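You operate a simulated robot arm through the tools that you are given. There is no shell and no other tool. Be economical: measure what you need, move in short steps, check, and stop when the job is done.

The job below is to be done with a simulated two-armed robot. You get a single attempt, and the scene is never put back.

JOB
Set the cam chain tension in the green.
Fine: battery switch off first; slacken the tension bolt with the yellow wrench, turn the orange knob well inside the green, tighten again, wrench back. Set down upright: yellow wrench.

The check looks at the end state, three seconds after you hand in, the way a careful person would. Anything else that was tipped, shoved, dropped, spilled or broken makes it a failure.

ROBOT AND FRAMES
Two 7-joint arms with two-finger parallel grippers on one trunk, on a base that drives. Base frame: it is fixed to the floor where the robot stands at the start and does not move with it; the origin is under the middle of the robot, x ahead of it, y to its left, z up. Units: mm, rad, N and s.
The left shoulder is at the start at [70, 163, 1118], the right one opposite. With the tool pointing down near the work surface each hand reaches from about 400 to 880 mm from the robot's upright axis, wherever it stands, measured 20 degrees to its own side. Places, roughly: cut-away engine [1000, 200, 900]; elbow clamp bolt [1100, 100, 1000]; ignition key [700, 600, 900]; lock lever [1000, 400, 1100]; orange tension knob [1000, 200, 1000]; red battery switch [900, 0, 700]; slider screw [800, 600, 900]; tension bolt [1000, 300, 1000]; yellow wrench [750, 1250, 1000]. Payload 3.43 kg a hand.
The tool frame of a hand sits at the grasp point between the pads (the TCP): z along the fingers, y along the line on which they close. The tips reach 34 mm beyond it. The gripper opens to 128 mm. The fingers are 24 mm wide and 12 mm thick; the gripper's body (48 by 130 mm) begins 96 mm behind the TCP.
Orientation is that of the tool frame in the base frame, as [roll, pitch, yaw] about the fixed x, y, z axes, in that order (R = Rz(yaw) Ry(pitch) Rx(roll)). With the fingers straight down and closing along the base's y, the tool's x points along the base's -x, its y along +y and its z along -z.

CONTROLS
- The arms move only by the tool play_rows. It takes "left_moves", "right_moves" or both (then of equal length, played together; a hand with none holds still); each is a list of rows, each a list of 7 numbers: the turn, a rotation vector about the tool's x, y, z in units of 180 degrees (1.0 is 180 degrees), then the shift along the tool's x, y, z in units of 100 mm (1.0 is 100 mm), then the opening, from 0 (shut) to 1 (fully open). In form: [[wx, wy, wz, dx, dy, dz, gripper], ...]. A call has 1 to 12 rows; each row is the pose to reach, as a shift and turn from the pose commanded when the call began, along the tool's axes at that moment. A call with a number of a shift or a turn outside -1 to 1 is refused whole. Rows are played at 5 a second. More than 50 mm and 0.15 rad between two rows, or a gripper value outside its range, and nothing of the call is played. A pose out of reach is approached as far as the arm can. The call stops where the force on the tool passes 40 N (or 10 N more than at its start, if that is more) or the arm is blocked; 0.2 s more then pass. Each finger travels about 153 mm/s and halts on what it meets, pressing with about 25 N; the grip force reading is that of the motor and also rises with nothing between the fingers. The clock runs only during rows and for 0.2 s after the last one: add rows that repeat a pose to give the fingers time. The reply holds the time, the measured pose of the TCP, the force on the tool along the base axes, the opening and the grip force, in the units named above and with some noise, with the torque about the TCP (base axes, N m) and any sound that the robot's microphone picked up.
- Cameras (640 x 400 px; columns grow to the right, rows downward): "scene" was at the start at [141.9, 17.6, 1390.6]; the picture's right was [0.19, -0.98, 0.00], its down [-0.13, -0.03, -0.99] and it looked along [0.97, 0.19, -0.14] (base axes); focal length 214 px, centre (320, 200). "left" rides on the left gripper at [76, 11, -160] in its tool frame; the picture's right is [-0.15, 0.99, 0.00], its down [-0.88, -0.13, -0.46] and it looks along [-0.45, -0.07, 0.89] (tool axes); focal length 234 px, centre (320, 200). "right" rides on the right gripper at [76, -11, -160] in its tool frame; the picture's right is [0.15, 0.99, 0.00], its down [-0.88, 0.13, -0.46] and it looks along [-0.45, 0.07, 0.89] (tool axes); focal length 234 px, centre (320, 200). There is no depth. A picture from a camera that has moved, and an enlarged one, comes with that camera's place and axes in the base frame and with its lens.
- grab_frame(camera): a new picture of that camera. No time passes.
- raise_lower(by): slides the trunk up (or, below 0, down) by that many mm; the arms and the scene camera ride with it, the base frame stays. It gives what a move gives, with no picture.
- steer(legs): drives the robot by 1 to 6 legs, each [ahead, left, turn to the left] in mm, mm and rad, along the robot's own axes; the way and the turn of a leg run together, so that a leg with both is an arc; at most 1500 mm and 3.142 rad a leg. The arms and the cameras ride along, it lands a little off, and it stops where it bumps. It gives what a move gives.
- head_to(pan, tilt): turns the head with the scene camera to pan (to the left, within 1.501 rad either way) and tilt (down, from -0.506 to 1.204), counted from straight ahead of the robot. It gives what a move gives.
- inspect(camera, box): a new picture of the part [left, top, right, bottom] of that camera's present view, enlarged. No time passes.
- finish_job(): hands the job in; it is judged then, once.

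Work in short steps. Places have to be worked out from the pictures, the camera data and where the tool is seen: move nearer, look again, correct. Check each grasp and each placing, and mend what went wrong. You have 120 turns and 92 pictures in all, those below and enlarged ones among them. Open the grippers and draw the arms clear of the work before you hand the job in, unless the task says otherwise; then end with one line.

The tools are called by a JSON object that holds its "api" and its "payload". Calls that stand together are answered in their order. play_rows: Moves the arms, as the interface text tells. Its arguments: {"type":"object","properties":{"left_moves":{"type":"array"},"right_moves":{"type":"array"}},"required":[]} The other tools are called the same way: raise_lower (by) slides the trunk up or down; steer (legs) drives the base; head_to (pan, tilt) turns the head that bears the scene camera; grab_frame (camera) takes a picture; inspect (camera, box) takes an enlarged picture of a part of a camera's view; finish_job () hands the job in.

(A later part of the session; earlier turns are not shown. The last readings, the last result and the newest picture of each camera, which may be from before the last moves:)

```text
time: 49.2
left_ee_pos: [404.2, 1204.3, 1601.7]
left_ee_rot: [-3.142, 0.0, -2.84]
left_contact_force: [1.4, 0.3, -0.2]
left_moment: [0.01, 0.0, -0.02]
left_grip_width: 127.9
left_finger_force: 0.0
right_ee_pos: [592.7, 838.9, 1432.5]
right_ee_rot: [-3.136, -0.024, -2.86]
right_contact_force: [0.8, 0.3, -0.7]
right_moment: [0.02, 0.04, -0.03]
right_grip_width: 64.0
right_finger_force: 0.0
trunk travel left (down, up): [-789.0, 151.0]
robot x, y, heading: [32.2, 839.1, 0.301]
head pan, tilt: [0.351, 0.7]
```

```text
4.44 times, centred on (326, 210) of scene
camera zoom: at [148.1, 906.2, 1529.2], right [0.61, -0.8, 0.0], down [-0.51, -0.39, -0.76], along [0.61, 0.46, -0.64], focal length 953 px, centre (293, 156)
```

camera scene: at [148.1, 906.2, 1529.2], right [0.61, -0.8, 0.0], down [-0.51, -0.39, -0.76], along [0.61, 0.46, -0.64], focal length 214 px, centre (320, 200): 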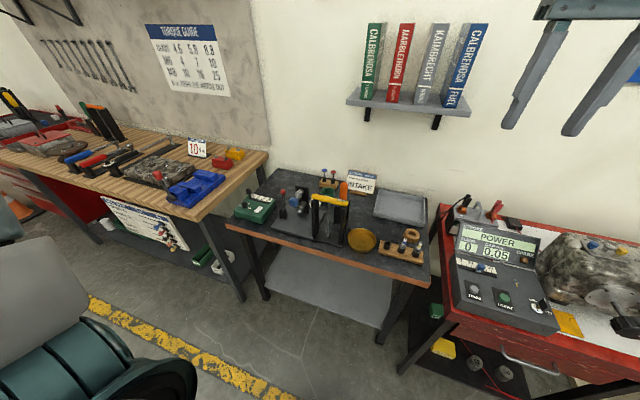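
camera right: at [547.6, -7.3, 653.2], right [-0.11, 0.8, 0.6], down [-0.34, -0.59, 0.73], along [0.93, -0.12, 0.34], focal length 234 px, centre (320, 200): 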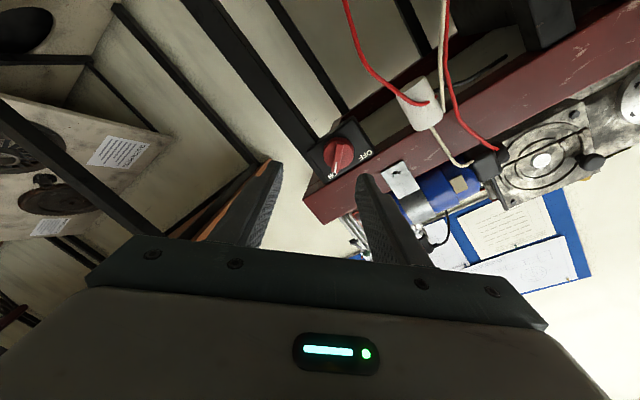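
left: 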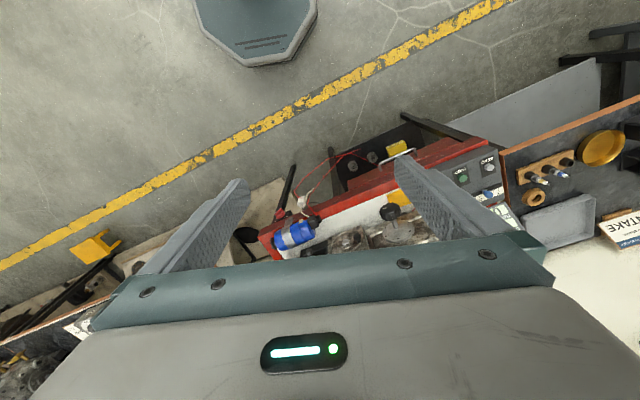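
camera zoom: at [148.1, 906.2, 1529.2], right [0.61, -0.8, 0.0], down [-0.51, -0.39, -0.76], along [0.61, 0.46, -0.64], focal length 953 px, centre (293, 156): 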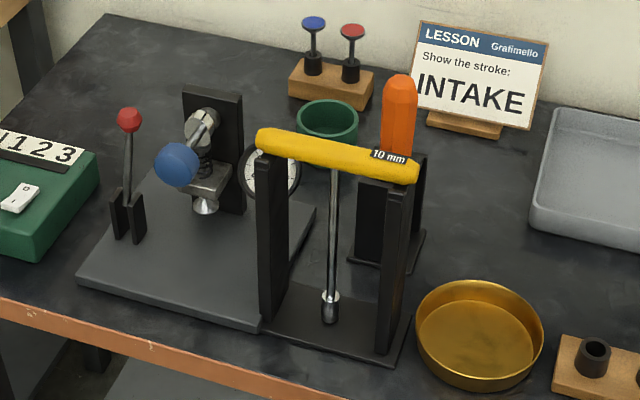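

Triangulation puts the handle centre near (652, 1243, 1020), lying along the bench edge (yaw ≈0.31). I bring the left hand forward/down and turn it 90° so it closes across the bar.

{"api": "play_rows", "payload": {"left_moves": [[0, 0, 0.0455, -0.1, 0, 0.1, 0.6], [0, 0, 0.091, -0.2, 0, 0.2, 0.6], [0, 0, 0.1365, -0.3, 0, 0.3, 0.6], [0, 0, 0.182, -0.4, 0, 0.4, 0.6], [0, 0, 0.2275, -0.5, 0, 0.5, 0.6], [0, 0, 0.273, -0.6, 0, 0.6, 0.6], [0, 0, 0.3185, -0.7, 0, 0.7, 0.6], [0, 0, 0.364, -0.8, 0, 0.8, 0.6], [0, 0, 0.4095, -0.9, 0, 0.9, 0.6], [0, 0, 0.455, -1, 0, 1, 0.6], [0, 0, 0.5, -1, 0, 1, 0.6]]}}

{"api": "play_rows", "payload": {"left_moves": [[0, 0, 0, 0, 0.33, 0.33, 0.6], [0, 0, 0, 0, 0.66, 0.66, 0.6], [0, 0, 0, 0, 1, 1, 0.6]]}}

{"api": "play_rows", "payload": {"left_moves": [[0, 0, 0, 0, 0, 0.33, 0.6], [0, 0, 0, 0, 0, 0.66, 0.6], [0, 0, 0, 0, 0, 1, 0.6]]}}

{"api": "grab_frame", "payload": {"camera": "left"}}

```text
time: 51.6
left_ee_pos: [498.5, 1233.7, 1502.9]
left_ee_rot: [3.14, 0.001, 1.869]
left_contact_force: [0.0, 0.8, 0.8]
left_moment: [-0.01, 0.01, 0.02]
left_grip_width: 76.8
left_finger_force: 0.0
right_ee_pos: [591.7, 838.1, 1434.0]
right_ee_rot: [-3.136, -0.022, -2.859]
right_contact_force: [-0.7, -0.3, -0.2]
right_moment: [-0.01, 0.04, 0.0]
right_grip_width: 64.0
right_finger_force: 0.0
trunk travel left (down, up): [-789.0, 151.0]
robot x, y, heading: [29.4, 840.3, 0.298]
head pan, tilt: [0.351, 0.7]
```

```text
time: 52.4
left_ee_pos: [595.2, 1265.2, 1402.3]
left_ee_rot: [3.141, 0.001, 1.874]
left_contact_force: [-0.1, 1.0, -0.4]
left_moment: [-0.01, 0.04, -0.01]
left_grip_width: 76.8
left_finger_force: 0.1
right_ee_pos: [592.7, 838.8, 1431.7]
right_ee_rot: [-3.139, -0.024, -2.858]
right_contact_force: [0.2, -0.2, 0.1]
right_moment: [-0.02, 0.01, 0.03]
right_grip_width: 64.0
right_finger_force: 0.2
trunk travel left (down, up): [-789.0, 151.0]
robot x, y, heading: [25.8, 839.1, 0.296]
head pan, tilt: [0.351, 0.7]
```

```text
time: 53.2
left_ee_pos: [595.9, 1262.2, 1301.0]
left_ee_rot: [3.14, 0.0, 1.873]
left_contact_force: [0.2, 0.3, -0.3]
left_moment: [0.02, 0.01, -0.02]
left_grip_width: 77.0
left_finger_force: 0.1
right_ee_pos: [591.8, 838.9, 1432.4]
right_ee_rot: [-3.137, -0.024, -2.86]
right_contact_force: [0.8, -0.4, 0.0]
right_moment: [-0.03, 0.0, 0.01]
right_grip_width: 63.9
right_finger_force: 0.0
trunk travel left (down, up): [-789.0, 151.0]
robot x, y, heading: [27.2, 843.4, 0.302]
head pan, tilt: [0.351, 0.7]
```

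```text
64 pictures are left
camera left: at [583.8, 1339.5, 1459.7], right [0.99, 0.15, 0.0], down [0.14, -0.88, 0.46], along [0.07, -0.45, -0.89], focal length 234 px, centre (320, 200)
```

left: 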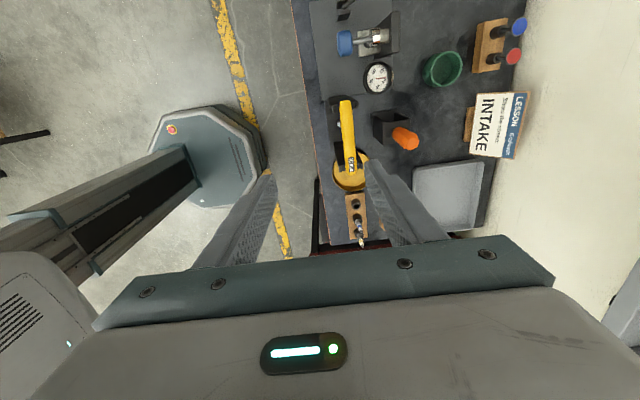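

The wrist view puts the handle centre at about (650, 1250). I shift over it and descend 150 mm, then look again.

{"api": "play_rows", "payload": {"left_moves": [[0, 0, 0, -0.14, 0.24, 0.33, 0.5], [0, 0, 0, -0.28, 0.48, 0.66, 0.5], [0, 0, 0, -0.28, 0.48, 1, 0.5], [0, 0, 0, -0.28, 0.48, 1, 0.5]]}}

{"api": "play_rows", "payload": {"left_moves": [[0, 0, 0, 0, 0, 0.4, 0.5], [0, 0, 0, 0, 0, 0.6, 0.5], [0, 0, 0, 0, 0, 0.6, 0.5]]}}

{"api": "grab_frame", "payload": {"camera": "left"}}

```text
time: 54.2
left_ee_pos: [650.3, 1250.6, 1199.9]
left_ee_rot: [3.139, 0.0, 1.873]
left_contact_force: [-0.5, 0.0, 0.7]
left_moment: [-0.01, -0.02, -0.01]
left_grip_width: 64.1
left_finger_force: 0.1
right_ee_pos: [592.4, 838.4, 1433.8]
right_ee_rot: [-3.14, -0.022, -2.858]
right_contact_force: [0.3, 0.4, -0.4]
right_moment: [-0.02, -0.01, -0.02]
right_grip_width: 64.0
right_finger_force: 0.0
trunk travel left (down, up): [-789.0, 151.0]
robot x, y, heading: [29.2, 835.4, 0.299]
head pan, tilt: [0.351, 0.7]
```

```text
time: 55.0
left_ee_pos: [648.8, 1250.0, 1141.2]
left_ee_rot: [3.139, -0.002, 1.874]
left_contact_force: [-0.3, -0.4, -0.5]
left_moment: [0.0, -0.02, -0.02]
left_grip_width: 63.9
left_finger_force: 0.2
right_ee_pos: [592.2, 837.6, 1432.3]
right_ee_rot: [-3.138, -0.023, -2.86]
right_contact_force: [0.1, -0.1, 0.1]
right_moment: [0.0, -0.01, 0.03]
right_grip_width: 64.0
right_finger_force: 0.0
trunk travel left (down, up): [-789.0, 151.0]
robot x, y, heading: [30.0, 837.4, 0.302]
head pan, tilt: [0.351, 0.7]
```

```text
63 pictures are left
camera left: at [637.3, 1327.1, 1299.3], right [0.99, 0.15, 0.0], down [0.14, -0.88, 0.46], along [0.07, -0.45, -0.89], focal length 234 px, centre (320, 200)
```

left: 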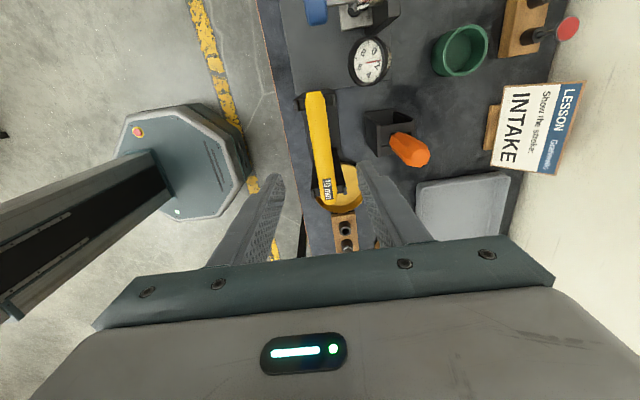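

Centre is now (652, 1247); nearly aligned. I descend 95 mm with small corrections, then check height in the picture.

{"api": "play_rows", "payload": {"left_moves": [[0, 0, 0, -0.02, 0.01, 0.4, 0.5], [0, 0, 0, -0.04, 0.02, 0.7, 0.5], [0, 0, 0, -0.04, 0.02, 0.95, 0.5], [0, 0, 0, -0.04, 0.02, 0.95, 0.5]]}}

{"api": "grab_frame", "payload": {"camera": "left"}}

{"api": "inspect", "payload": {"camera": "scene", "box": [270, 145, 382, 235]}}

```text
time: 56.0
left_ee_pos: [651.7, 1246.8, 1046.7]
left_ee_rot: [3.14, 0.0, 1.873]
left_contact_force: [0.1, 0.1, -0.9]
left_moment: [0.01, -0.02, 0.02]
left_grip_width: 63.9
left_finger_force: 0.0
right_ee_pos: [592.6, 838.5, 1433.4]
right_ee_rot: [-3.139, -0.026, -2.857]
right_contact_force: [-0.8, 1.3, -0.3]
right_moment: [0.01, -0.02, -0.01]
right_grip_width: 63.9
right_finger_force: 0.1
trunk travel left (down, up): [-789.0, 151.0]
robot x, y, heading: [30.7, 840.9, 0.303]
head pan, tilt: [0.351, 0.7]
```

```text
62 pictures are left
camera left: at [640.7, 1324.6, 1205.5], right [0.99, 0.15, 0.0], down [0.14, -0.88, 0.46], along [0.07, -0.45, -0.89], focal length 234 px, centre (320, 200)
```

left: 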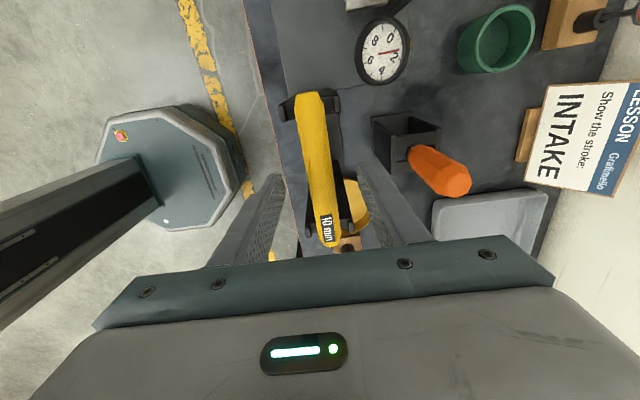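

```text
4.44 times, centred on (326, 190) of scene
camera zoom: at [147.3, 905.8, 1529.3], right [0.61, -0.79, 0.0], down [-0.51, -0.39, -0.76], along [0.61, 0.46, -0.64], focal length 953 px, centre (293, 244)
```

zoom: 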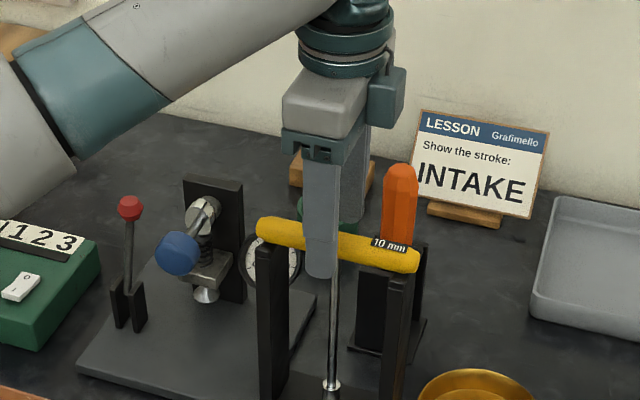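

Aligned. I lower 28 mm so the pads straddle the bar, then close.

{"api": "play_rows", "payload": {"left_moves": [[0, 0, 0, 0, 0.02, 0.28, 0.5], [0, 0, 0, 0, 0.02, 0.28, 0.5], [0, 0, 0, 0, 0.02, 0.28, 0.1], [0, 0, 0, 0, 0.02, 0.28, 0], [0, 0, 0, 0, 0.02, 0.28, 0]]}}

{"api": "inspect", "payload": {"camera": "scene", "box": [270, 145, 382, 235]}}

```text
time: 57.2
left_ee_pos: [655.0, 1249.8, 1019.4]
left_ee_rot: [3.141, 0.0, 1.871]
left_contact_force: [0.0, 0.2, 0.1]
left_moment: [-0.04, -0.02, 0.2]
left_grip_width: 20.9
left_finger_force: 25.3
right_ee_pos: [593.0, 838.8, 1432.4]
right_ee_rot: [-3.138, -0.023, -2.856]
right_contact_force: [0.1, -0.6, -0.3]
right_moment: [0.04, 0.0, 0.01]
right_grip_width: 64.2
right_finger_force: 0.1
trunk travel left (down, up): [-789.0, 151.0]
robot x, y, heading: [32.1, 840.8, 0.301]
head pan, tilt: [0.351, 0.7]
```

```text
4.44 times, centred on (326, 190) of scene
camera zoom: at [147.1, 905.8, 1529.3], right [0.61, -0.79, 0.0], down [-0.51, -0.39, -0.76], along [0.61, 0.46, -0.64], focal length 953 px, centre (293, 244)
```

zoom: 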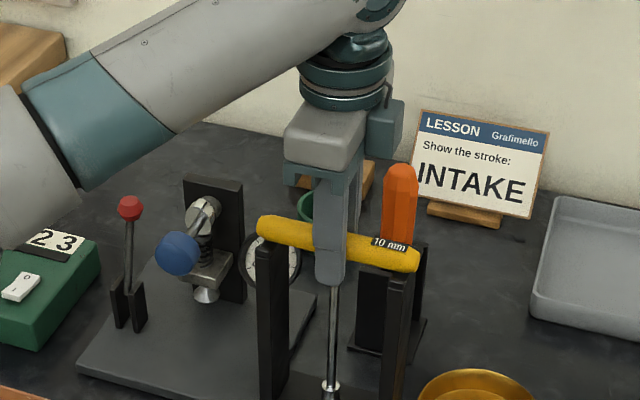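

Handle gripped (20.9 mm). I lift straight up 200 mm and check it comes along.

{"api": "play_rows", "payload": {"left_moves": [[0, 0, 0, 0, 0, -0.1, 0], [0, 0, 0, 0, 0, -0.35, 0], [0, 0, 0, 0, 0, -0.7, 0], [0, 0, 0, 0, 0, -1, 0]]}}

{"api": "play_rows", "payload": {"left_moves": [[0, 0, 0, 0, 0, -0.35, 0], [0, 0, 0, 0, 0, -0.7, 0], [0, 0, 0, 0, 0, -1, 0]]}}

{"api": "play_rows", "payload": {"left_moves": [[0, 0, 0, 0, 0, -0.35, 0], [0, 0, 0, 0, 0, -0.7, 0], [0, 0, 0, 0, 0, -1, 0]]}}

{"api": "head_to", "payload": {"pan": 0.25, "tilt": 0.45}}

{"api": "grab_frame", "payload": {"camera": "scene"}}

```text
time: 58.2
left_ee_pos: [653.7, 1248.9, 1119.7]
left_ee_rot: [-3.14, 0.0, 1.873]
left_contact_force: [-0.4, -0.3, -2.1]
left_moment: [0.08, -0.02, -0.18]
left_grip_width: 20.4
left_finger_force: 25.8
right_ee_pos: [591.5, 837.1, 1432.1]
right_ee_rot: [-3.139, -0.023, -2.857]
right_contact_force: [0.1, -0.3, 0.1]
right_moment: [0.02, 0.01, 0.01]
right_grip_width: 63.9
right_finger_force: 0.1
trunk travel left (down, up): [-789.0, 151.0]
robot x, y, heading: [32.1, 841.0, 0.307]
head pan, tilt: [0.351, 0.7]
```

```text
time: 59.0
left_ee_pos: [652.9, 1248.3, 1219.4]
left_ee_rot: [3.14, -0.001, 1.873]
left_contact_force: [0.7, 0.9, -1.8]
left_moment: [-0.03, -0.1, 0.18]
left_grip_width: 20.2
left_finger_force: 24.7
right_ee_pos: [592.1, 838.8, 1433.4]
right_ee_rot: [-3.139, -0.024, -2.858]
right_contact_force: [1.0, 0.0, -0.3]
right_moment: [0.01, -0.03, 0.04]
right_grip_width: 64.1
right_finger_force: 0.1
trunk travel left (down, up): [-789.0, 151.0]
robot x, y, heading: [30.9, 842.9, 0.301]
head pan, tilt: [0.351, 0.7]
```

```text
time: 59.8
left_ee_pos: [653.3, 1248.6, 1318.3]
left_ee_rot: [-3.141, 0.001, 1.872]
left_contact_force: [-1.1, -0.1, -3.1]
left_moment: [0.01, -0.03, -0.01]
left_grip_width: 22.6
left_finger_force: 24.9
right_ee_pos: [592.3, 837.3, 1432.5]
right_ee_rot: [-3.137, -0.024, -2.857]
right_contact_force: [0.2, -0.2, 0.2]
right_moment: [0.0, 0.01, 0.01]
right_grip_width: 64.3
right_finger_force: 0.0
trunk travel left (down, up): [-789.0, 151.0]
robot x, y, heading: [34.1, 839.0, 0.304]
head pan, tilt: [0.351, 0.7]
```

```text
time: 60.6
left_ee_pos: [654.4, 1248.7, 1317.4]
left_ee_rot: [3.141, 0.0, 1.872]
left_contact_force: [0.0, 0.2, -2.0]
left_moment: [0.03, -0.01, 0.0]
left_grip_width: 22.3
left_finger_force: 25.0
right_ee_pos: [592.5, 838.9, 1432.6]
right_ee_rot: [-3.138, -0.026, -2.856]
right_contact_force: [-0.3, -0.6, -0.2]
right_moment: [0.05, 0.0, 0.01]
right_grip_width: 63.8
right_finger_force: 0.1
trunk travel left (down, up): [-789.0, 151.0]
robot x, y, heading: [30.9, 838.7, 0.301]
head pan, tilt: [0.25, 0.45]
```

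```text
59 pictures are left
camera scene: at [158.3, 902.7, 1551.4], right [0.52, -0.85, 0.0], down [-0.37, -0.23, -0.9], along [0.77, 0.47, -0.44], focal length 214 px, centre (320, 200)
```

scene: 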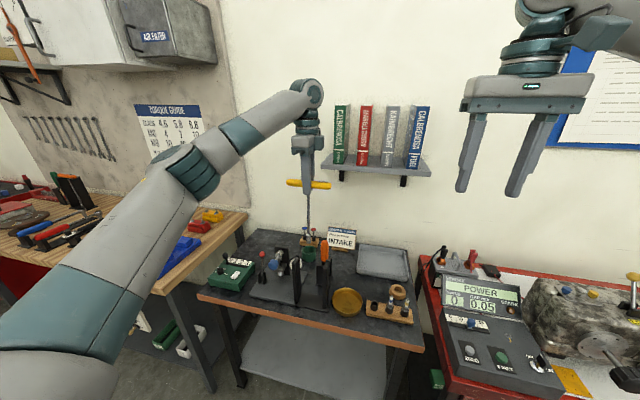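

Wrench is up and held. I back away from the shelf, travel right to in front of the engine, and raise the trunk.

{"api": "steer", "payload": {"legs": [[-250, 0, 0], [0, 0, -0.1], [0, -948, 0]]}}

{"api": "raise_lower", "payload": {"by": 150}}

{"api": "head_to", "payload": {"pan": 0.15, "tilt": 0.6}}

{"api": "grab_frame", "payload": {"camera": "scene"}}

```text
time: 67.5
left_ee_pos: [645.1, 175.8, 1317.9]
left_ee_rot: [3.14, -0.001, 1.765]
left_contact_force: [-0.5, 0.1, -2.1]
left_moment: [-0.03, -0.04, 0.0]
left_grip_width: 22.3
left_finger_force: 25.1
right_ee_pos: [539.1, -225.6, 1432.8]
right_ee_rot: [-3.137, -0.024, -2.967]
right_contact_force: [-0.3, -0.1, -0.3]
right_moment: [0.0, 0.02, 0.03]
right_grip_width: 63.8
right_finger_force: 0.2
trunk travel left (down, up): [-789.0, 151.0]
robot x, y, heading: [-18.0, -169.6, 0.196]
head pan, tilt: [0.25, 0.45]
```

```text
time: 69.3
left_ee_pos: [644.2, 174.6, 1466.9]
left_ee_rot: [-3.141, 0.0, 1.765]
left_contact_force: [-0.1, -0.1, -2.8]
left_moment: [0.0, 0.01, 0.03]
left_grip_width: 22.3
left_finger_force: 25.5
right_ee_pos: [538.2, -225.2, 1581.8]
right_ee_rot: [-3.138, -0.025, -2.969]
right_contact_force: [0.3, 0.1, 0.0]
right_moment: [0.02, 0.02, -0.01]
right_grip_width: 64.3
right_finger_force: 0.2
trunk travel left (down, up): [-939.0, 1.0]
robot x, y, heading: [-19.0, -168.8, 0.194]
head pan, tilt: [0.25, 0.45]
```

```text
time: 70.0
left_ee_pos: [644.7, 176.2, 1467.2]
left_ee_rot: [3.141, 0.0, 1.765]
left_contact_force: [-0.6, 0.0, -1.5]
left_moment: [0.0, -0.01, 0.02]
left_grip_width: 22.2
left_finger_force: 24.4
right_ee_pos: [538.8, -226.9, 1582.3]
right_ee_rot: [-3.139, -0.025, -2.967]
right_contact_force: [0.6, 0.1, -0.5]
right_moment: [0.02, 0.03, 0.0]
right_grip_width: 64.1
right_finger_force: 0.1
trunk travel left (down, up): [-939.0, 1.0]
robot x, y, heading: [-17.7, -168.1, 0.193]
head pan, tilt: [0.15, 0.6]
```

```text
58 pictures are left
camera scene: at [114.1, -125.3, 1687.9], right [0.34, -0.94, 0.0], down [-0.53, -0.19, -0.83], along [0.78, 0.28, -0.57], focal length 214 px, centre (320, 200)
```

scene: 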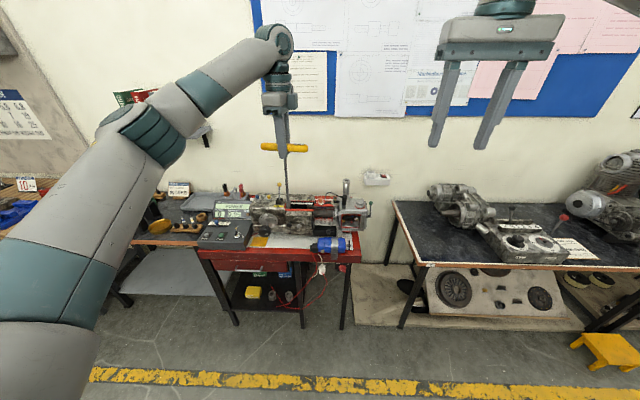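

I enlarge the engine top to triangulate the bolt and knob.

{"api": "inspect", "payload": {"camera": "scene", "box": [272, 172, 368, 232]}}

```text
6.67 times, centred on (320, 202) of scene
camera zoom: at [114.1, -125.3, 1687.9], right [0.34, -0.94, 0.0], down [-0.53, -0.19, -0.83], along [0.78, 0.28, -0.57], focal length 1430 px, centre (320, 187)
```

zoom: 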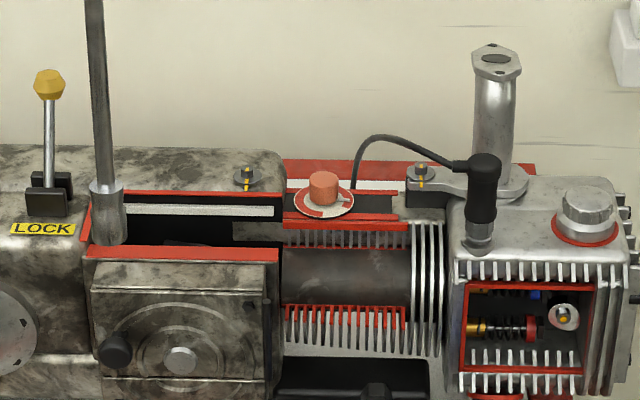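

Triangulated: bolt ≈ (1001, 255, 1036), knob ≈ (1025, 197, 1028). I drive forward so the wrench hangs near the bolt.

{"api": "steer", "payload": {"legs": [[365, 9, 0]]}}

{"api": "grab_frame", "payload": {"camera": "left"}}

{"api": "head_to", "payload": {"pan": 0.3, "tilt": 0.7}}

{"api": "grab_frame", "payload": {"camera": "scene"}}

```text
time: 72.4
left_ee_pos: [1011.3, 247.7, 1469.6]
left_ee_rot: [3.138, 0.001, 1.756]
left_contact_force: [-0.5, -0.1, -2.0]
left_moment: [0.02, -0.08, 0.01]
left_grip_width: 22.3
left_finger_force: 25.3
right_ee_pos: [901.3, -152.6, 1584.9]
right_ee_rot: [-3.139, -0.021, -2.975]
right_contact_force: [-0.4, -0.4, 0.4]
right_moment: [-0.02, -0.07, 0.01]
right_grip_width: 63.9
right_finger_force: 0.1
trunk travel left (down, up): [-939.0, 1.0]
robot x, y, heading: [348.7, -86.0, 0.186]
head pan, tilt: [0.15, 0.6]
```

```text
56 pictures are left
camera left: at [1008.2, 326.2, 1628.1], right [1.0, 0.04, 0.0], down [0.03, -0.89, 0.46], along [0.02, -0.45, -0.89], focal length 234 px, centre (320, 200)
```

left: 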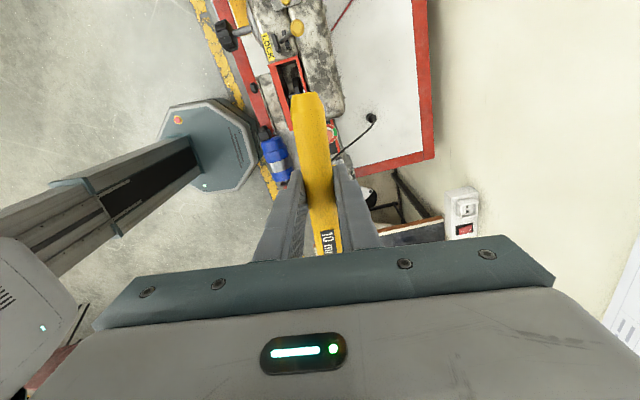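

```text
time: 73.1
left_ee_pos: [1014.6, 249.2, 1468.5]
left_ee_rot: [3.14, 0.0, 1.756]
left_contact_force: [0.2, -0.7, -2.5]
left_moment: [0.01, -0.04, 0.01]
left_grip_width: 22.3
left_finger_force: 24.8
right_ee_pos: [904.0, -150.6, 1583.6]
right_ee_rot: [-3.139, -0.022, -2.973]
right_contact_force: [0.3, -0.1, 0.3]
right_moment: [0.0, 0.0, 0.0]
right_grip_width: 64.3
right_finger_force: 0.1
trunk travel left (down, up): [-939.0, 1.0]
robot x, y, heading: [346.8, -86.3, 0.183]
head pan, tilt: [0.3, 0.7]
```

```text
55 pictures are left
camera scene: at [472.3, -36.7, 1679.4], right [0.47, -0.88, 0.0], down [-0.57, -0.3, -0.77], along [0.68, 0.36, -0.64], focal length 214 px, centre (320, 200)
```

scene: 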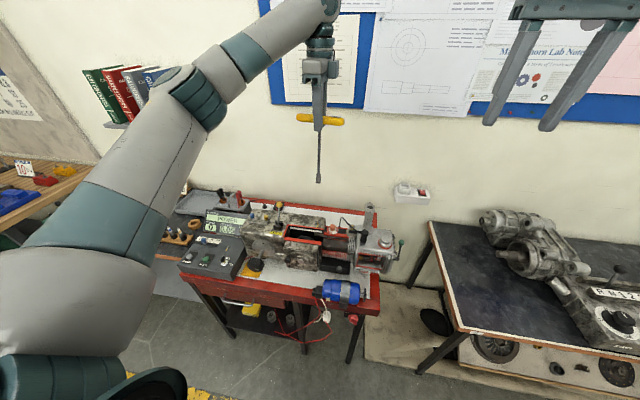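

I zoom to re-triangulate the bolt and see the socket tip.

{"api": "inspect", "payload": {"camera": "scene", "box": [270, 160, 402, 260]}}

```text
4.00 times, centred on (336, 210) of scene
camera zoom: at [472.3, -36.7, 1679.4], right [0.47, -0.88, 0.0], down [-0.57, -0.3, -0.77], along [0.68, 0.36, -0.64], focal length 858 px, centre (256, 160)
```

zoom: 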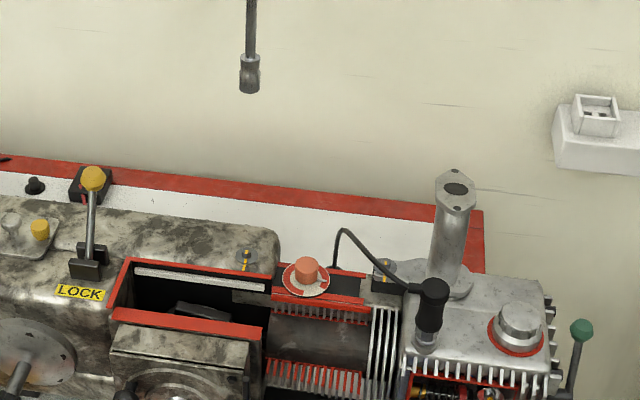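

Bolt refined to ≈(1004, 256, 1036); socket tip is about 223 mm below the grasp. I shift 8 mm each way and descend 150 mm.

{"api": "play_rows", "payload": {"left_moves": [[0, 0, 0, 0.04, -0.04, 0.35, 0], [0, 0, 0, 0.08, -0.086, 0.7, 0], [0, 0, 0, 0.08, -0.086, 1, 0], [0, 0, 0, 0.08, -0.086, 1, 0]]}}

{"api": "play_rows", "payload": {"left_moves": [[0, 0, 0, 0, 0, 0.3, 0], [0, 0, 0, 0, 0, 0.55, 0], [0, 0, 0, 0, 0, 0.55, 0]]}}

{"api": "inspect", "payload": {"camera": "scene", "box": [290, 190, 354, 240]}}

{"api": "inspect", "payload": {"camera": "left", "box": [220, 60, 420, 260]}}

```text
time: 74.1
left_ee_pos: [1003.9, 254.3, 1366.5]
left_ee_rot: [3.141, 0.001, 1.757]
left_contact_force: [0.2, -0.1, -2.3]
left_moment: [0.02, -0.02, 0.02]
left_grip_width: 22.1
left_finger_force: 24.8
right_ee_pos: [905.5, -151.9, 1582.8]
right_ee_rot: [-3.139, -0.024, -2.973]
right_contact_force: [-0.4, -0.9, -0.1]
right_moment: [-0.01, 0.0, -0.01]
right_grip_width: 64.1
right_finger_force: 0.1
trunk travel left (down, up): [-939.0, 1.0]
robot x, y, heading: [348.6, -86.6, 0.188]
head pan, tilt: [0.3, 0.7]
```

```text
time: 74.9
left_ee_pos: [1002.7, 256.2, 1310.8]
left_ee_rot: [3.14, 0.0, 1.756]
left_contact_force: [-0.3, 0.1, -2.5]
left_moment: [0.01, -0.03, 0.01]
left_grip_width: 22.3
left_finger_force: 24.3
right_ee_pos: [904.5, -151.4, 1582.8]
right_ee_rot: [-3.138, -0.024, -2.973]
right_contact_force: [0.8, -1.0, -0.4]
right_moment: [-0.01, -0.01, 0.0]
right_grip_width: 64.0
right_finger_force: 0.1
trunk travel left (down, up): [-939.0, 1.0]
robot x, y, heading: [346.0, -85.2, 0.186]
head pan, tilt: [0.3, 0.7]
```

```text
8.00 times, centred on (322, 215) of scene
camera zoom: at [472.8, -36.9, 1679.4], right [0.47, -0.88, 0.0], down [-0.57, -0.3, -0.77], along [0.68, 0.36, -0.64], focal length 1716 px, centre (304, 80)
```

zoom: 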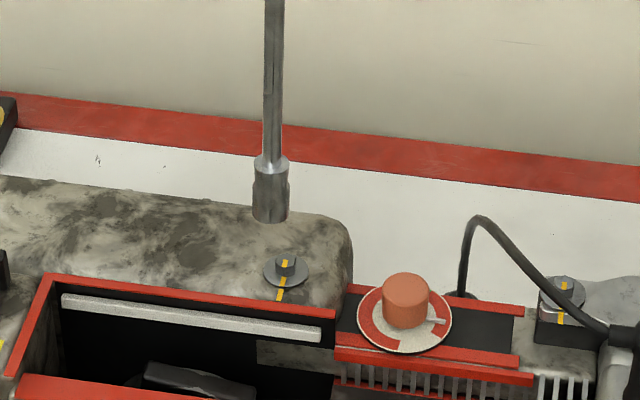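

```text
2.00 times, centred on (320, 160) of left
camera zoom: at [1000.8, 333.4, 1469.2], right [1.0, 0.04, 0.0], down [0.03, -0.89, 0.46], along [0.02, -0.46, -0.89], focal length 468 px, centre (320, 280)
```

zoom: 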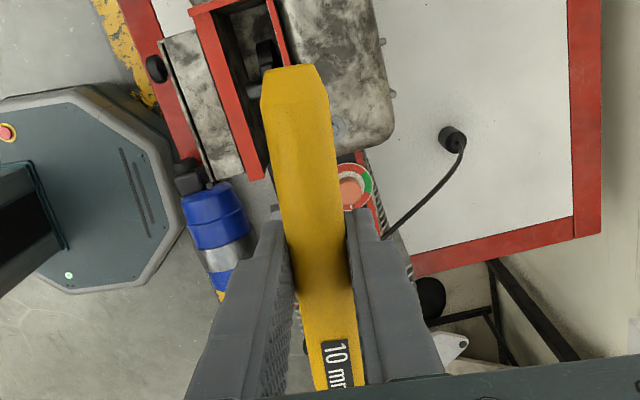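

The bolt has a yellow index line matching one on the body (tight position), and green shows on the far side of the dial. For a second viewpoint I use the right wrist camera.

{"api": "inspect", "payload": {"camera": "right", "box": [100, 60, 340, 210]}}

```text
2.67 times, centred on (220, 135) of right
camera zoom: at [835.9, -174.8, 1744.8], right [-0.31, 0.95, 0.0], down [0.86, 0.28, 0.43], along [0.41, 0.13, -0.9], focal length 624 px, centre (587, 373)
```

zoom: 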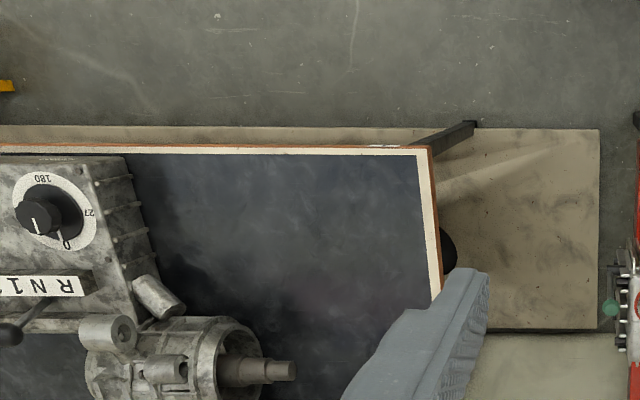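

The engine lies to the right in that view; I enlarge there.

{"api": "inspect", "payload": {"camera": "right", "box": [380, 150, 476, 210]}}

```text
6.67 times, centred on (428, 180) of right
camera zoom: at [835.9, -174.8, 1744.8], right [-0.31, 0.95, 0.0], down [0.86, 0.28, 0.43], along [0.41, 0.13, -0.9], focal length 1561 px, centre (-400, 333)
```

zoom: 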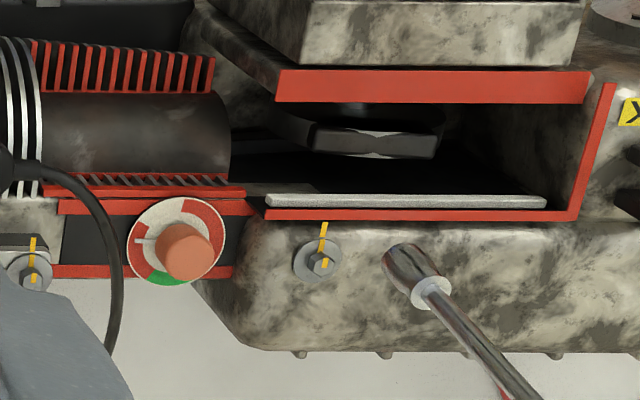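

Two views agree: bolt ≈ (1010, 258, 1038), while the wrench hangs tilted ~5° toward the robot. I counter-rotate about the handle axis, shift 8 mm forward, and re-check from both cameras.

{"api": "play_rows", "payload": {"left_moves": [[-0.013, 0, 0, 0, 0.04, 0, 0], [-0.026, 0, 0, 0, 0.08, 0, 0], [-0.026, 0, 0, 0, 0.08, 0, 0]]}}

{"api": "inspect", "payload": {"camera": "right", "box": [380, 150, 476, 210]}}

{"api": "inspect", "payload": {"camera": "scene", "box": [290, 190, 354, 240]}}

```text
time: 75.7
left_ee_pos: [1011.3, 257.2, 1311.2]
left_ee_rot: [3.06, -0.001, 1.755]
left_contact_force: [-0.2, -0.2, -3.3]
left_moment: [0.01, 0.0, -0.03]
left_grip_width: 22.2
left_finger_force: 24.8
right_ee_pos: [905.5, -151.1, 1582.1]
right_ee_rot: [-3.137, -0.024, -2.974]
right_contact_force: [0.5, -0.7, 0.7]
right_moment: [0.0, -0.02, 0.03]
right_grip_width: 64.1
right_finger_force: 0.1
trunk travel left (down, up): [-939.0, 1.0]
robot x, y, heading: [347.7, -83.9, 0.188]
head pan, tilt: [0.3, 0.7]
```

```text
6.67 times, centred on (428, 180) of right
camera zoom: at [836.6, -174.5, 1744.6], right [-0.31, 0.95, 0.0], down [0.86, 0.28, 0.43], along [0.41, 0.13, -0.9], focal length 1561 px, centre (-400, 333)
```

zoom: 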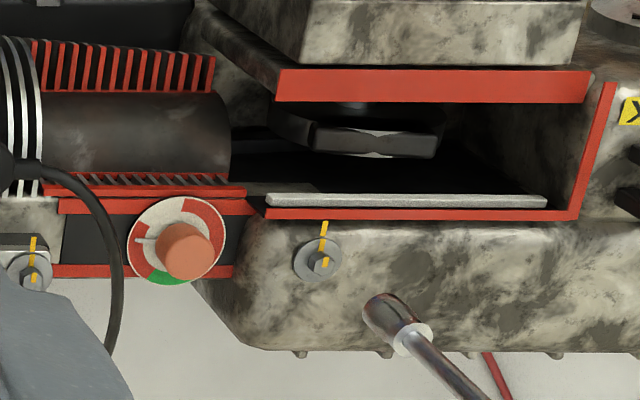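

```text
8.00 times, centred on (322, 215) of scene
camera zoom: at [473.4, -36.6, 1679.3], right [0.47, -0.88, 0.0], down [-0.57, -0.3, -0.76], along [0.68, 0.36, -0.64], focal length 1716 px, centre (304, 80)
```

zoom: 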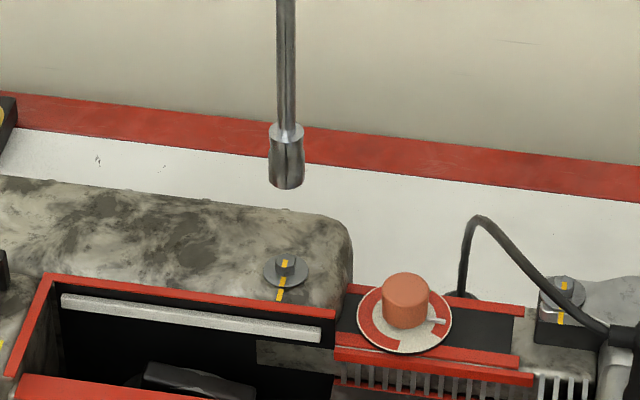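

The shank is now vertical (socket end ≈ (1011, 257, 1101)). I nudge ~4 mm forward while descending 45 mm and re-check.

{"api": "play_rows", "payload": {"left_moves": [[0, 0, 0, 0.008, 0.02, 0.2, 0], [0, 0, 0, 0.008, 0.005, 0.45, 0], [0, 0, 0, 0.008, 0.005, 0.45, 0]]}}

{"api": "inspect", "payload": {"camera": "right", "box": [404, 165, 452, 195]}}

{"api": "inspect", "payload": {"camera": "scene", "box": [300, 200, 340, 230]}}

```text
time: 76.5
left_ee_pos: [1015.9, 260.5, 1266.9]
left_ee_rot: [3.06, 0.0, 1.755]
left_contact_force: [0.0, -0.4, -2.5]
left_moment: [0.03, 0.0, 0.0]
left_grip_width: 22.4
left_finger_force: 25.2
right_ee_pos: [906.1, -151.3, 1581.8]
right_ee_rot: [-3.139, -0.023, -2.976]
right_contact_force: [-0.2, 0.5, -0.8]
right_moment: [0.0, 0.04, 0.02]
right_grip_width: 64.1
right_finger_force: 0.1
trunk travel left (down, up): [-939.0, 1.0]
robot x, y, heading: [348.3, -82.4, 0.188]
head pan, tilt: [0.3, 0.7]
```

```text
13.33 times, centred on (428, 180) of right
camera zoom: at [836.6, -174.5, 1744.6], right [-0.31, 0.95, 0.0], down [0.86, 0.28, 0.43], along [0.41, 0.13, -0.9], focal length 3122 px, centre (-1120, 467)
```

zoom: 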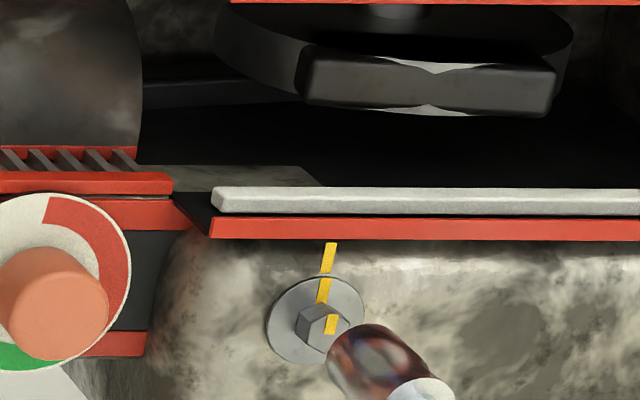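

```text
13.33 times, centred on (320, 215) of scene
camera zoom: at [473.4, -36.6, 1679.3], right [0.47, -0.88, 0.0], down [-0.57, -0.3, -0.76], along [0.68, 0.36, -0.64], focal length 2860 px, centre (320, 0)
```

zoom: 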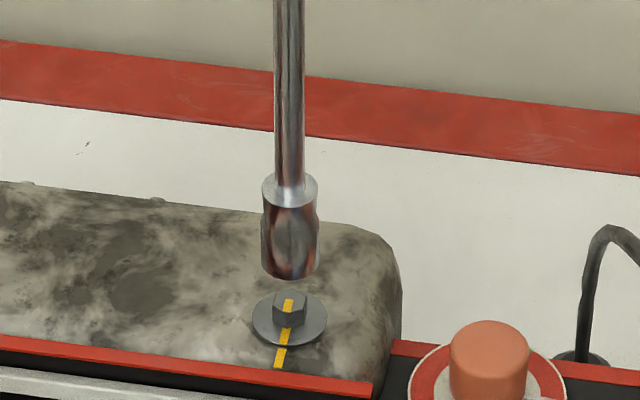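

Alignment is within ~1–2 mm. I descend slowly in 4 mm rows, watching for contact.

{"api": "play_rows", "payload": {"left_moves": [[0, 0, 0, 0, -0.013, 0.05, 0], [0, 0, 0, 0, -0.018, 0.1, 0], [0, 0, 0, 0, -0.022, 0.15, 0], [0, 0, 0, 0, -0.025, 0.18, 0], [0, 0, 0, 0, -0.028, 0.21, 0], [0, 0, 0, 0, -0.03, 0.24, 0], [0, 0, 0, 0, -0.032, 0.27, 0]]}}

{"api": "inspect", "payload": {"camera": "scene", "box": [300, 200, 340, 230]}}

```text
time: 78.1
left_ee_pos: [1011.0, 255.1, 1247.8]
left_ee_rot: [3.052, 0.0, 1.756]
left_contact_force: [-0.5, -2.4, 36.8]
left_moment: [-0.04, -0.16, -0.01]
left_grip_width: 22.5
left_finger_force: 25.3
right_ee_pos: [899.7, -155.4, 1584.4]
right_ee_rot: [-3.139, -0.019, -2.975]
right_contact_force: [0.4, -1.0, 0.1]
right_moment: [0.02, 0.02, 0.04]
right_grip_width: 64.0
right_finger_force: 0.0
trunk travel left (down, up): [-939.0, 1.0]
robot x, y, heading: [347.1, -89.0, 0.184]
head pan, tilt: [0.3, 0.7]
```

```text
13.33 times, centred on (320, 215) of scene
camera zoom: at [467.4, -40.3, 1680.2], right [0.47, -0.88, 0.0], down [-0.57, -0.3, -0.77], along [0.68, 0.36, -0.64], focal length 2860 px, centre (320, 0)
```

zoom: 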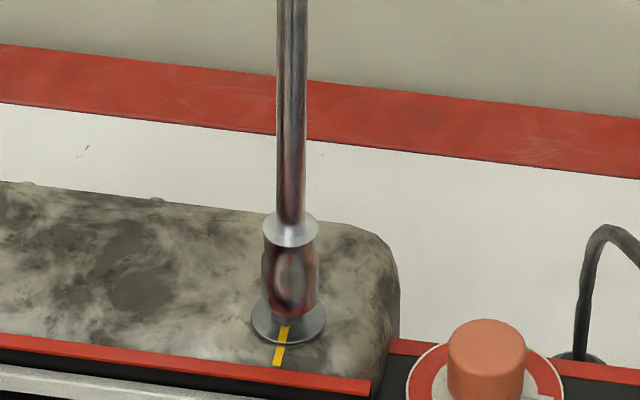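

The socket is resting on the hex (37 N) but probably not seated. I rotate anticlockwise about the shank axis in small steps, letting it drop in.

{"api": "play_rows", "payload": {"left_moves": [[0, 0.0014, -0.0165, 0, 0, 0, 0], [0, 0.0028, -0.033, 0, 0, 0, 0], [0, 0.0042, -0.05, 0, 0, 0, 0], [0, 0.0056, -0.066, 0, 0, 0, 0], [0, 0.007, -0.083, 0, 0, 0, 0], [0, 0.0085, -0.1, 0, 0, 0, 0]]}}

{"api": "inspect", "payload": {"camera": "scene", "box": [300, 200, 340, 230]}}

```text
time: 79.5
left_ee_pos: [1012.9, 258.3, 1245.5]
left_ee_rot: [3.054, 0.0, 2.072]
left_contact_force: [-0.1, -1.0, 31.3]
left_moment: [-0.12, -0.14, -0.07]
left_grip_width: 22.4
left_finger_force: 25.0
right_ee_pos: [900.4, -153.6, 1584.3]
right_ee_rot: [-3.138, -0.02, -2.974]
right_contact_force: [0.0, 0.3, 0.0]
right_moment: [0.01, 0.05, 0.02]
right_grip_width: 63.9
right_finger_force: 0.0
trunk travel left (down, up): [-939.0, 1.0]
robot x, y, heading: [346.3, -84.8, 0.185]
head pan, tilt: [0.3, 0.7]
```

```text
13.33 times, centred on (320, 215) of scene
camera zoom: at [468.8, -39.3, 1679.8], right [0.47, -0.88, 0.0], down [-0.57, -0.3, -0.77], along [0.68, 0.36, -0.64], focal length 2860 px, centre (320, 0)
```

zoom: 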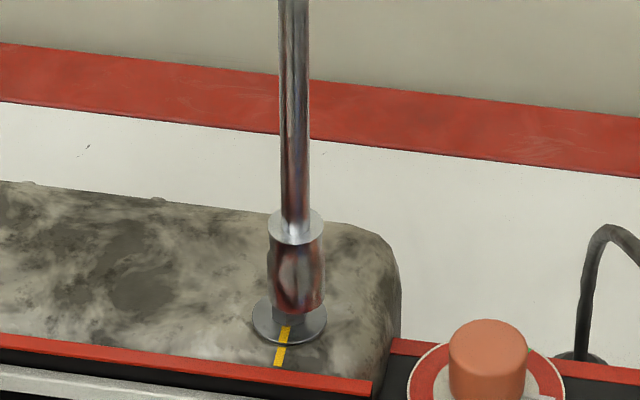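

The socket has slid about 2 mm off. I lift 10 mm and re-measure from both views.

{"api": "play_rows", "payload": {"left_moves": [[0, 0, 0, 0, 0.0, -0.06, 0], [0, 0, 0, 0, 0.01, -0.14, 0], [0, 0, 0, 0, 0.01, -0.14, 0]]}}

{"api": "inspect", "payload": {"camera": "right", "box": [404, 165, 452, 195]}}

{"api": "inspect", "payload": {"camera": "scene", "box": [300, 200, 340, 230]}}

```text
time: 80.3
left_ee_pos: [1015.2, 258.8, 1254.4]
left_ee_rot: [3.06, -0.001, 2.072]
left_contact_force: [-0.9, 0.4, -2.5]
left_moment: [0.0, -0.03, 0.0]
left_grip_width: 22.1
left_finger_force: 25.1
right_ee_pos: [903.3, -152.0, 1582.5]
right_ee_rot: [-3.138, -0.023, -2.973]
right_contact_force: [-0.6, -0.3, -0.3]
right_moment: [0.0, 0.04, 0.02]
right_grip_width: 63.8
right_finger_force: 0.0
trunk travel left (down, up): [-939.0, 1.0]
robot x, y, heading: [350.3, -84.2, 0.185]
head pan, tilt: [0.3, 0.7]
```

```text
13.33 times, centred on (428, 180) of right
camera zoom: at [835.1, -174.9, 1744.9], right [-0.31, 0.95, 0.0], down [0.86, 0.28, 0.44], along [0.41, 0.13, -0.9], focal length 3122 px, centre (-1120, 467)
```

zoom: 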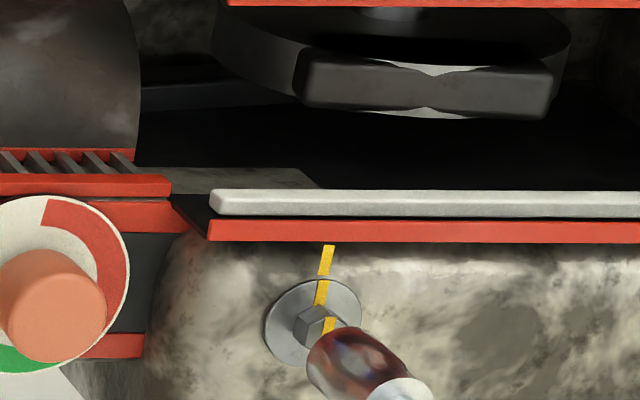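

```text
13.33 times, centred on (320, 215) of scene
camera zoom: at [472.0, -37.1, 1679.3], right [0.47, -0.88, 0.0], down [-0.57, -0.3, -0.77], along [0.68, 0.36, -0.64], focal length 2860 px, centre (320, 0)
```

zoom: 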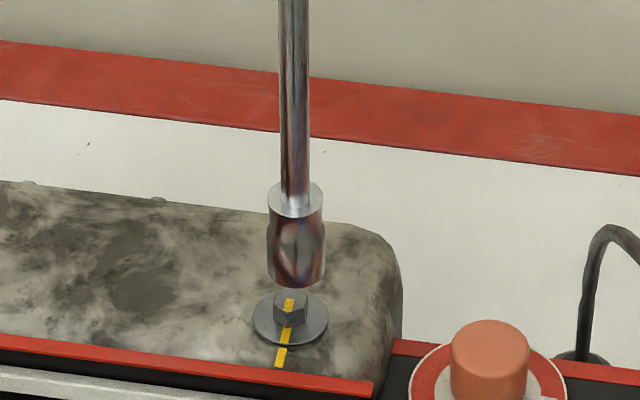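

The socket is ~3.5 mm too far forward. I correct that and turn back to the square yaw (bar parallel to the bench), where hex flats likely match, then re-check.

{"api": "play_rows", "payload": {"left_moves": [[0, -0.0026, 0.032, 0.018, -0.029, 0, 0], [0, -0.0053, 0.064, 0.018, -0.029, 0, 0], [0, -0.0079, 0.0957, 0.018, -0.029, 0, 0], [0, -0.0079, 0.0957, 0.018, -0.029, 0, 0]]}}

{"api": "inspect", "payload": {"camera": "right", "box": [404, 165, 452, 195]}}

{"api": "inspect", "payload": {"camera": "scene", "box": [300, 200, 340, 230]}}

```text
time: 81.3
left_ee_pos: [1012.6, 259.4, 1254.0]
left_ee_rot: [3.059, -0.001, 1.768]
left_contact_force: [-0.5, 0.0, -2.4]
left_moment: [0.02, -0.02, 0.03]
left_grip_width: 22.3
left_finger_force: 25.0
right_ee_pos: [905.3, -150.7, 1582.4]
right_ee_rot: [-3.138, -0.023, -2.974]
right_contact_force: [0.9, -0.9, 0.0]
right_moment: [-0.03, -0.03, 0.05]
right_grip_width: 63.9
right_finger_force: 0.0
trunk travel left (down, up): [-939.0, 1.0]
robot x, y, heading: [350.0, -86.7, 0.18]
head pan, tilt: [0.3, 0.7]
```

```text
13.33 times, centred on (428, 180) of right
camera zoom: at [837.3, -174.0, 1744.4], right [-0.31, 0.95, 0.0], down [0.86, 0.28, 0.43], along [0.41, 0.13, -0.9], focal length 3122 px, centre (-1120, 467)
```

zoom: 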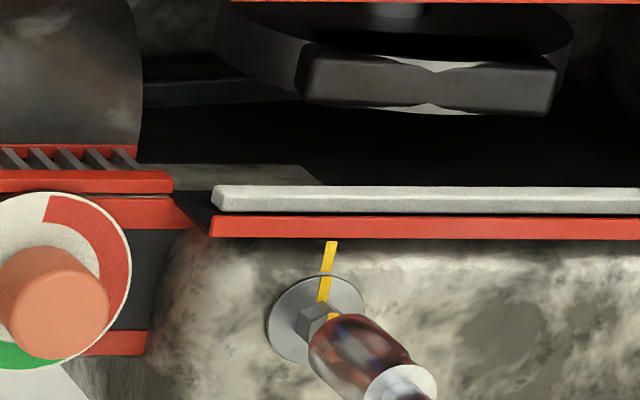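

```text
13.33 times, centred on (320, 215) of scene
camera zoom: at [474.1, -36.1, 1679.2], right [0.47, -0.88, 0.0], down [-0.57, -0.3, -0.76], along [0.68, 0.36, -0.64], focal length 2860 px, centre (320, 0)
```

zoom: 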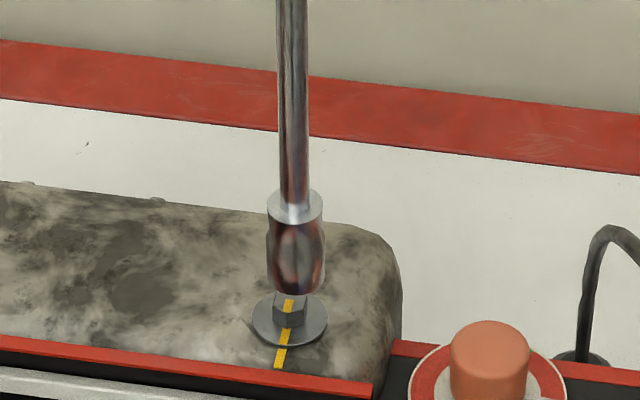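

Both views now say the socket should move about 2 mm back and 1 mm left. I apply that and descend to contact gently.

{"api": "play_rows", "payload": {"left_moves": [[0, 0, 0, 0.013, -0.02, 0, 0], [0, 0, 0, 0.013, -0.022, 0.03, 0], [0, 0, 0, 0.013, -0.025, 0.06, 0], [0, 0, 0, 0.013, -0.028, 0.09, 0], [0, 0, 0, 0.013, -0.03, 0.12, 0], [0, 0, 0, 0.013, -0.032, 0.14, 0], [0, 0, 0, 0.013, -0.034, 0.16, 0]]}}

{"api": "inspect", "payload": {"camera": "scene", "box": [300, 200, 340, 230]}}

```text
time: 82.9
left_ee_pos: [1005.8, 256.6, 1243.2]
left_ee_rot: [3.054, 0.001, 1.768]
left_contact_force: [-1.1, -1.3, 27.1]
left_moment: [0.13, -0.05, -0.33]
left_grip_width: 21.9
left_finger_force: 24.9
right_ee_pos: [900.4, -154.2, 1585.6]
right_ee_rot: [-3.139, -0.02, -2.976]
right_contact_force: [0.0, 0.1, -0.3]
right_moment: [0.0, -0.04, -0.03]
right_grip_width: 63.9
right_finger_force: 0.1
trunk travel left (down, up): [-939.0, 1.0]
robot x, y, heading: [349.2, -85.7, 0.184]
head pan, tilt: [0.3, 0.7]
```

```text
13.33 times, centred on (320, 215) of scene
camera zoom: at [467.7, -39.1, 1680.2], right [0.47, -0.88, 0.0], down [-0.57, -0.3, -0.77], along [0.68, 0.36, -0.64], focal length 2860 px, centre (320, 0)
```

zoom: 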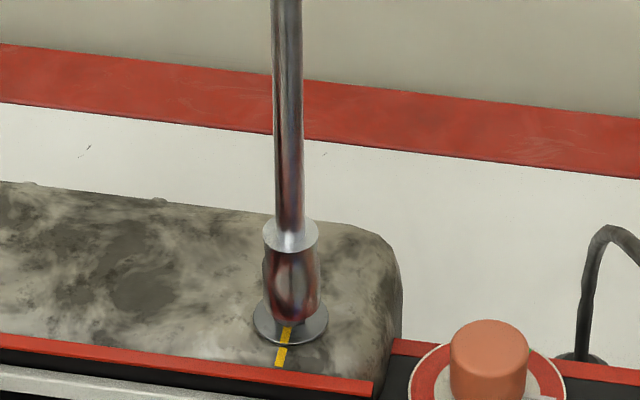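

It went ~4 mm deeper and shows a twist moment, so it is beginning to seat. I press slightly more with a small wiggle.

{"api": "play_rows", "payload": {"left_moves": [[0, 0.0008, -0.01, 0, 0.01, 0.0, 0], [0, 0.0016, -0.02, 0, 0.01, 0.02, 0], [0, 0.0008, -0.01, 0, 0.01, 0.04, 0], [0, 0, 0, 0, 0.01, 0.05, 0], [0, -0.0008, 0.01, 0, 0.005, 0.05, 0], [0, 0.0, 0.0, 0, 0.005, 0.05, 0]]}}

{"api": "inspect", "payload": {"camera": "scene", "box": [300, 200, 340, 230]}}

```text
time: 83.8
left_ee_pos: [1011.6, 259.2, 1240.6]
left_ee_rot: [3.05, 0.004, 1.785]
left_contact_force: [-0.3, -0.6, 23.5]
left_moment: [-0.08, 0.05, -0.04]
left_grip_width: 22.3
left_finger_force: 25.1
right_ee_pos: [904.1, -151.4, 1583.4]
right_ee_rot: [-3.137, -0.024, -2.975]
right_contact_force: [1.1, -0.5, 0.3]
right_moment: [-0.01, 0.01, 0.01]
right_grip_width: 63.9
right_finger_force: 0.1
trunk travel left (down, up): [-939.0, 1.0]
robot x, y, heading: [344.7, -82.8, 0.179]
head pan, tilt: [0.3, 0.7]
stopped in row 4 (left hand): the force on the tool passed its limit (the readings are from after the stop); the commanded pose is now the measured one
```

```text
13.33 times, centred on (320, 215) of scene
camera zoom: at [471.9, -37.0, 1679.0], right [0.47, -0.88, 0.0], down [-0.57, -0.3, -0.77], along [0.68, 0.36, -0.64], focal length 2860 px, centre (320, 0)
```

zoom: 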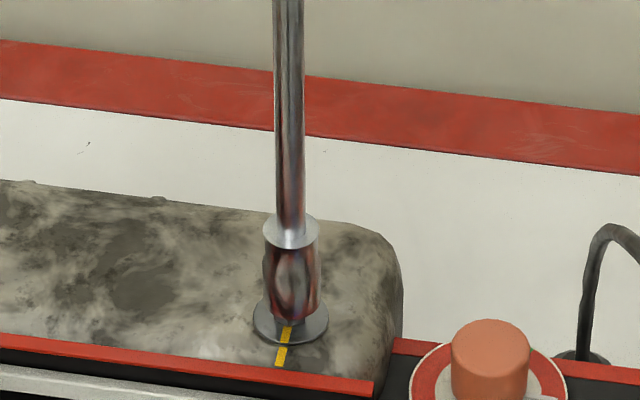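

It is centred but still resting on the hex, so the angle is off. I rotate anticlockwise about the shank under light pressure, watching height.

{"api": "play_rows", "payload": {"left_moves": [[0, 0.0011, -0.0125, 0, 0, 0.01, 0], [0, 0.0021, -0.025, 0, 0, 0.015, 0], [0, 0.0032, -0.0375, 0, 0, 0.02, 0], [0, 0.0043, -0.05, 0, 0, 0.02, 0], [0, 0.0054, -0.0625, 0, 0, 0.02, 0], [0, 0.0064, -0.075, 0, 0, 0.02, 0], [0, 0.0075, -0.0875, 0, 0, 0.02, 0], [0, 0.0086, -0.1, 0, 0, 0.02, 0]]}}

```text
time: 85.6
left_ee_pos: [1008.5, 257.3, 1239.0]
left_ee_rot: [3.051, 0.0, 2.103]
left_contact_force: [-1.2, -2.3, 34.8]
left_moment: [0.03, -0.08, 0.01]
left_grip_width: 22.3
left_finger_force: 24.9
right_ee_pos: [899.2, -154.2, 1584.3]
right_ee_rot: [-3.138, -0.02, -2.975]
right_contact_force: [-0.6, 0.2, 0.1]
right_moment: [0.02, 0.01, 0.0]
right_grip_width: 64.1
right_finger_force: 0.1
trunk travel left (down, up): [-939.0, 1.0]
robot x, y, heading: [348.5, -86.3, 0.179]
head pan, tilt: [0.3, 0.7]
```

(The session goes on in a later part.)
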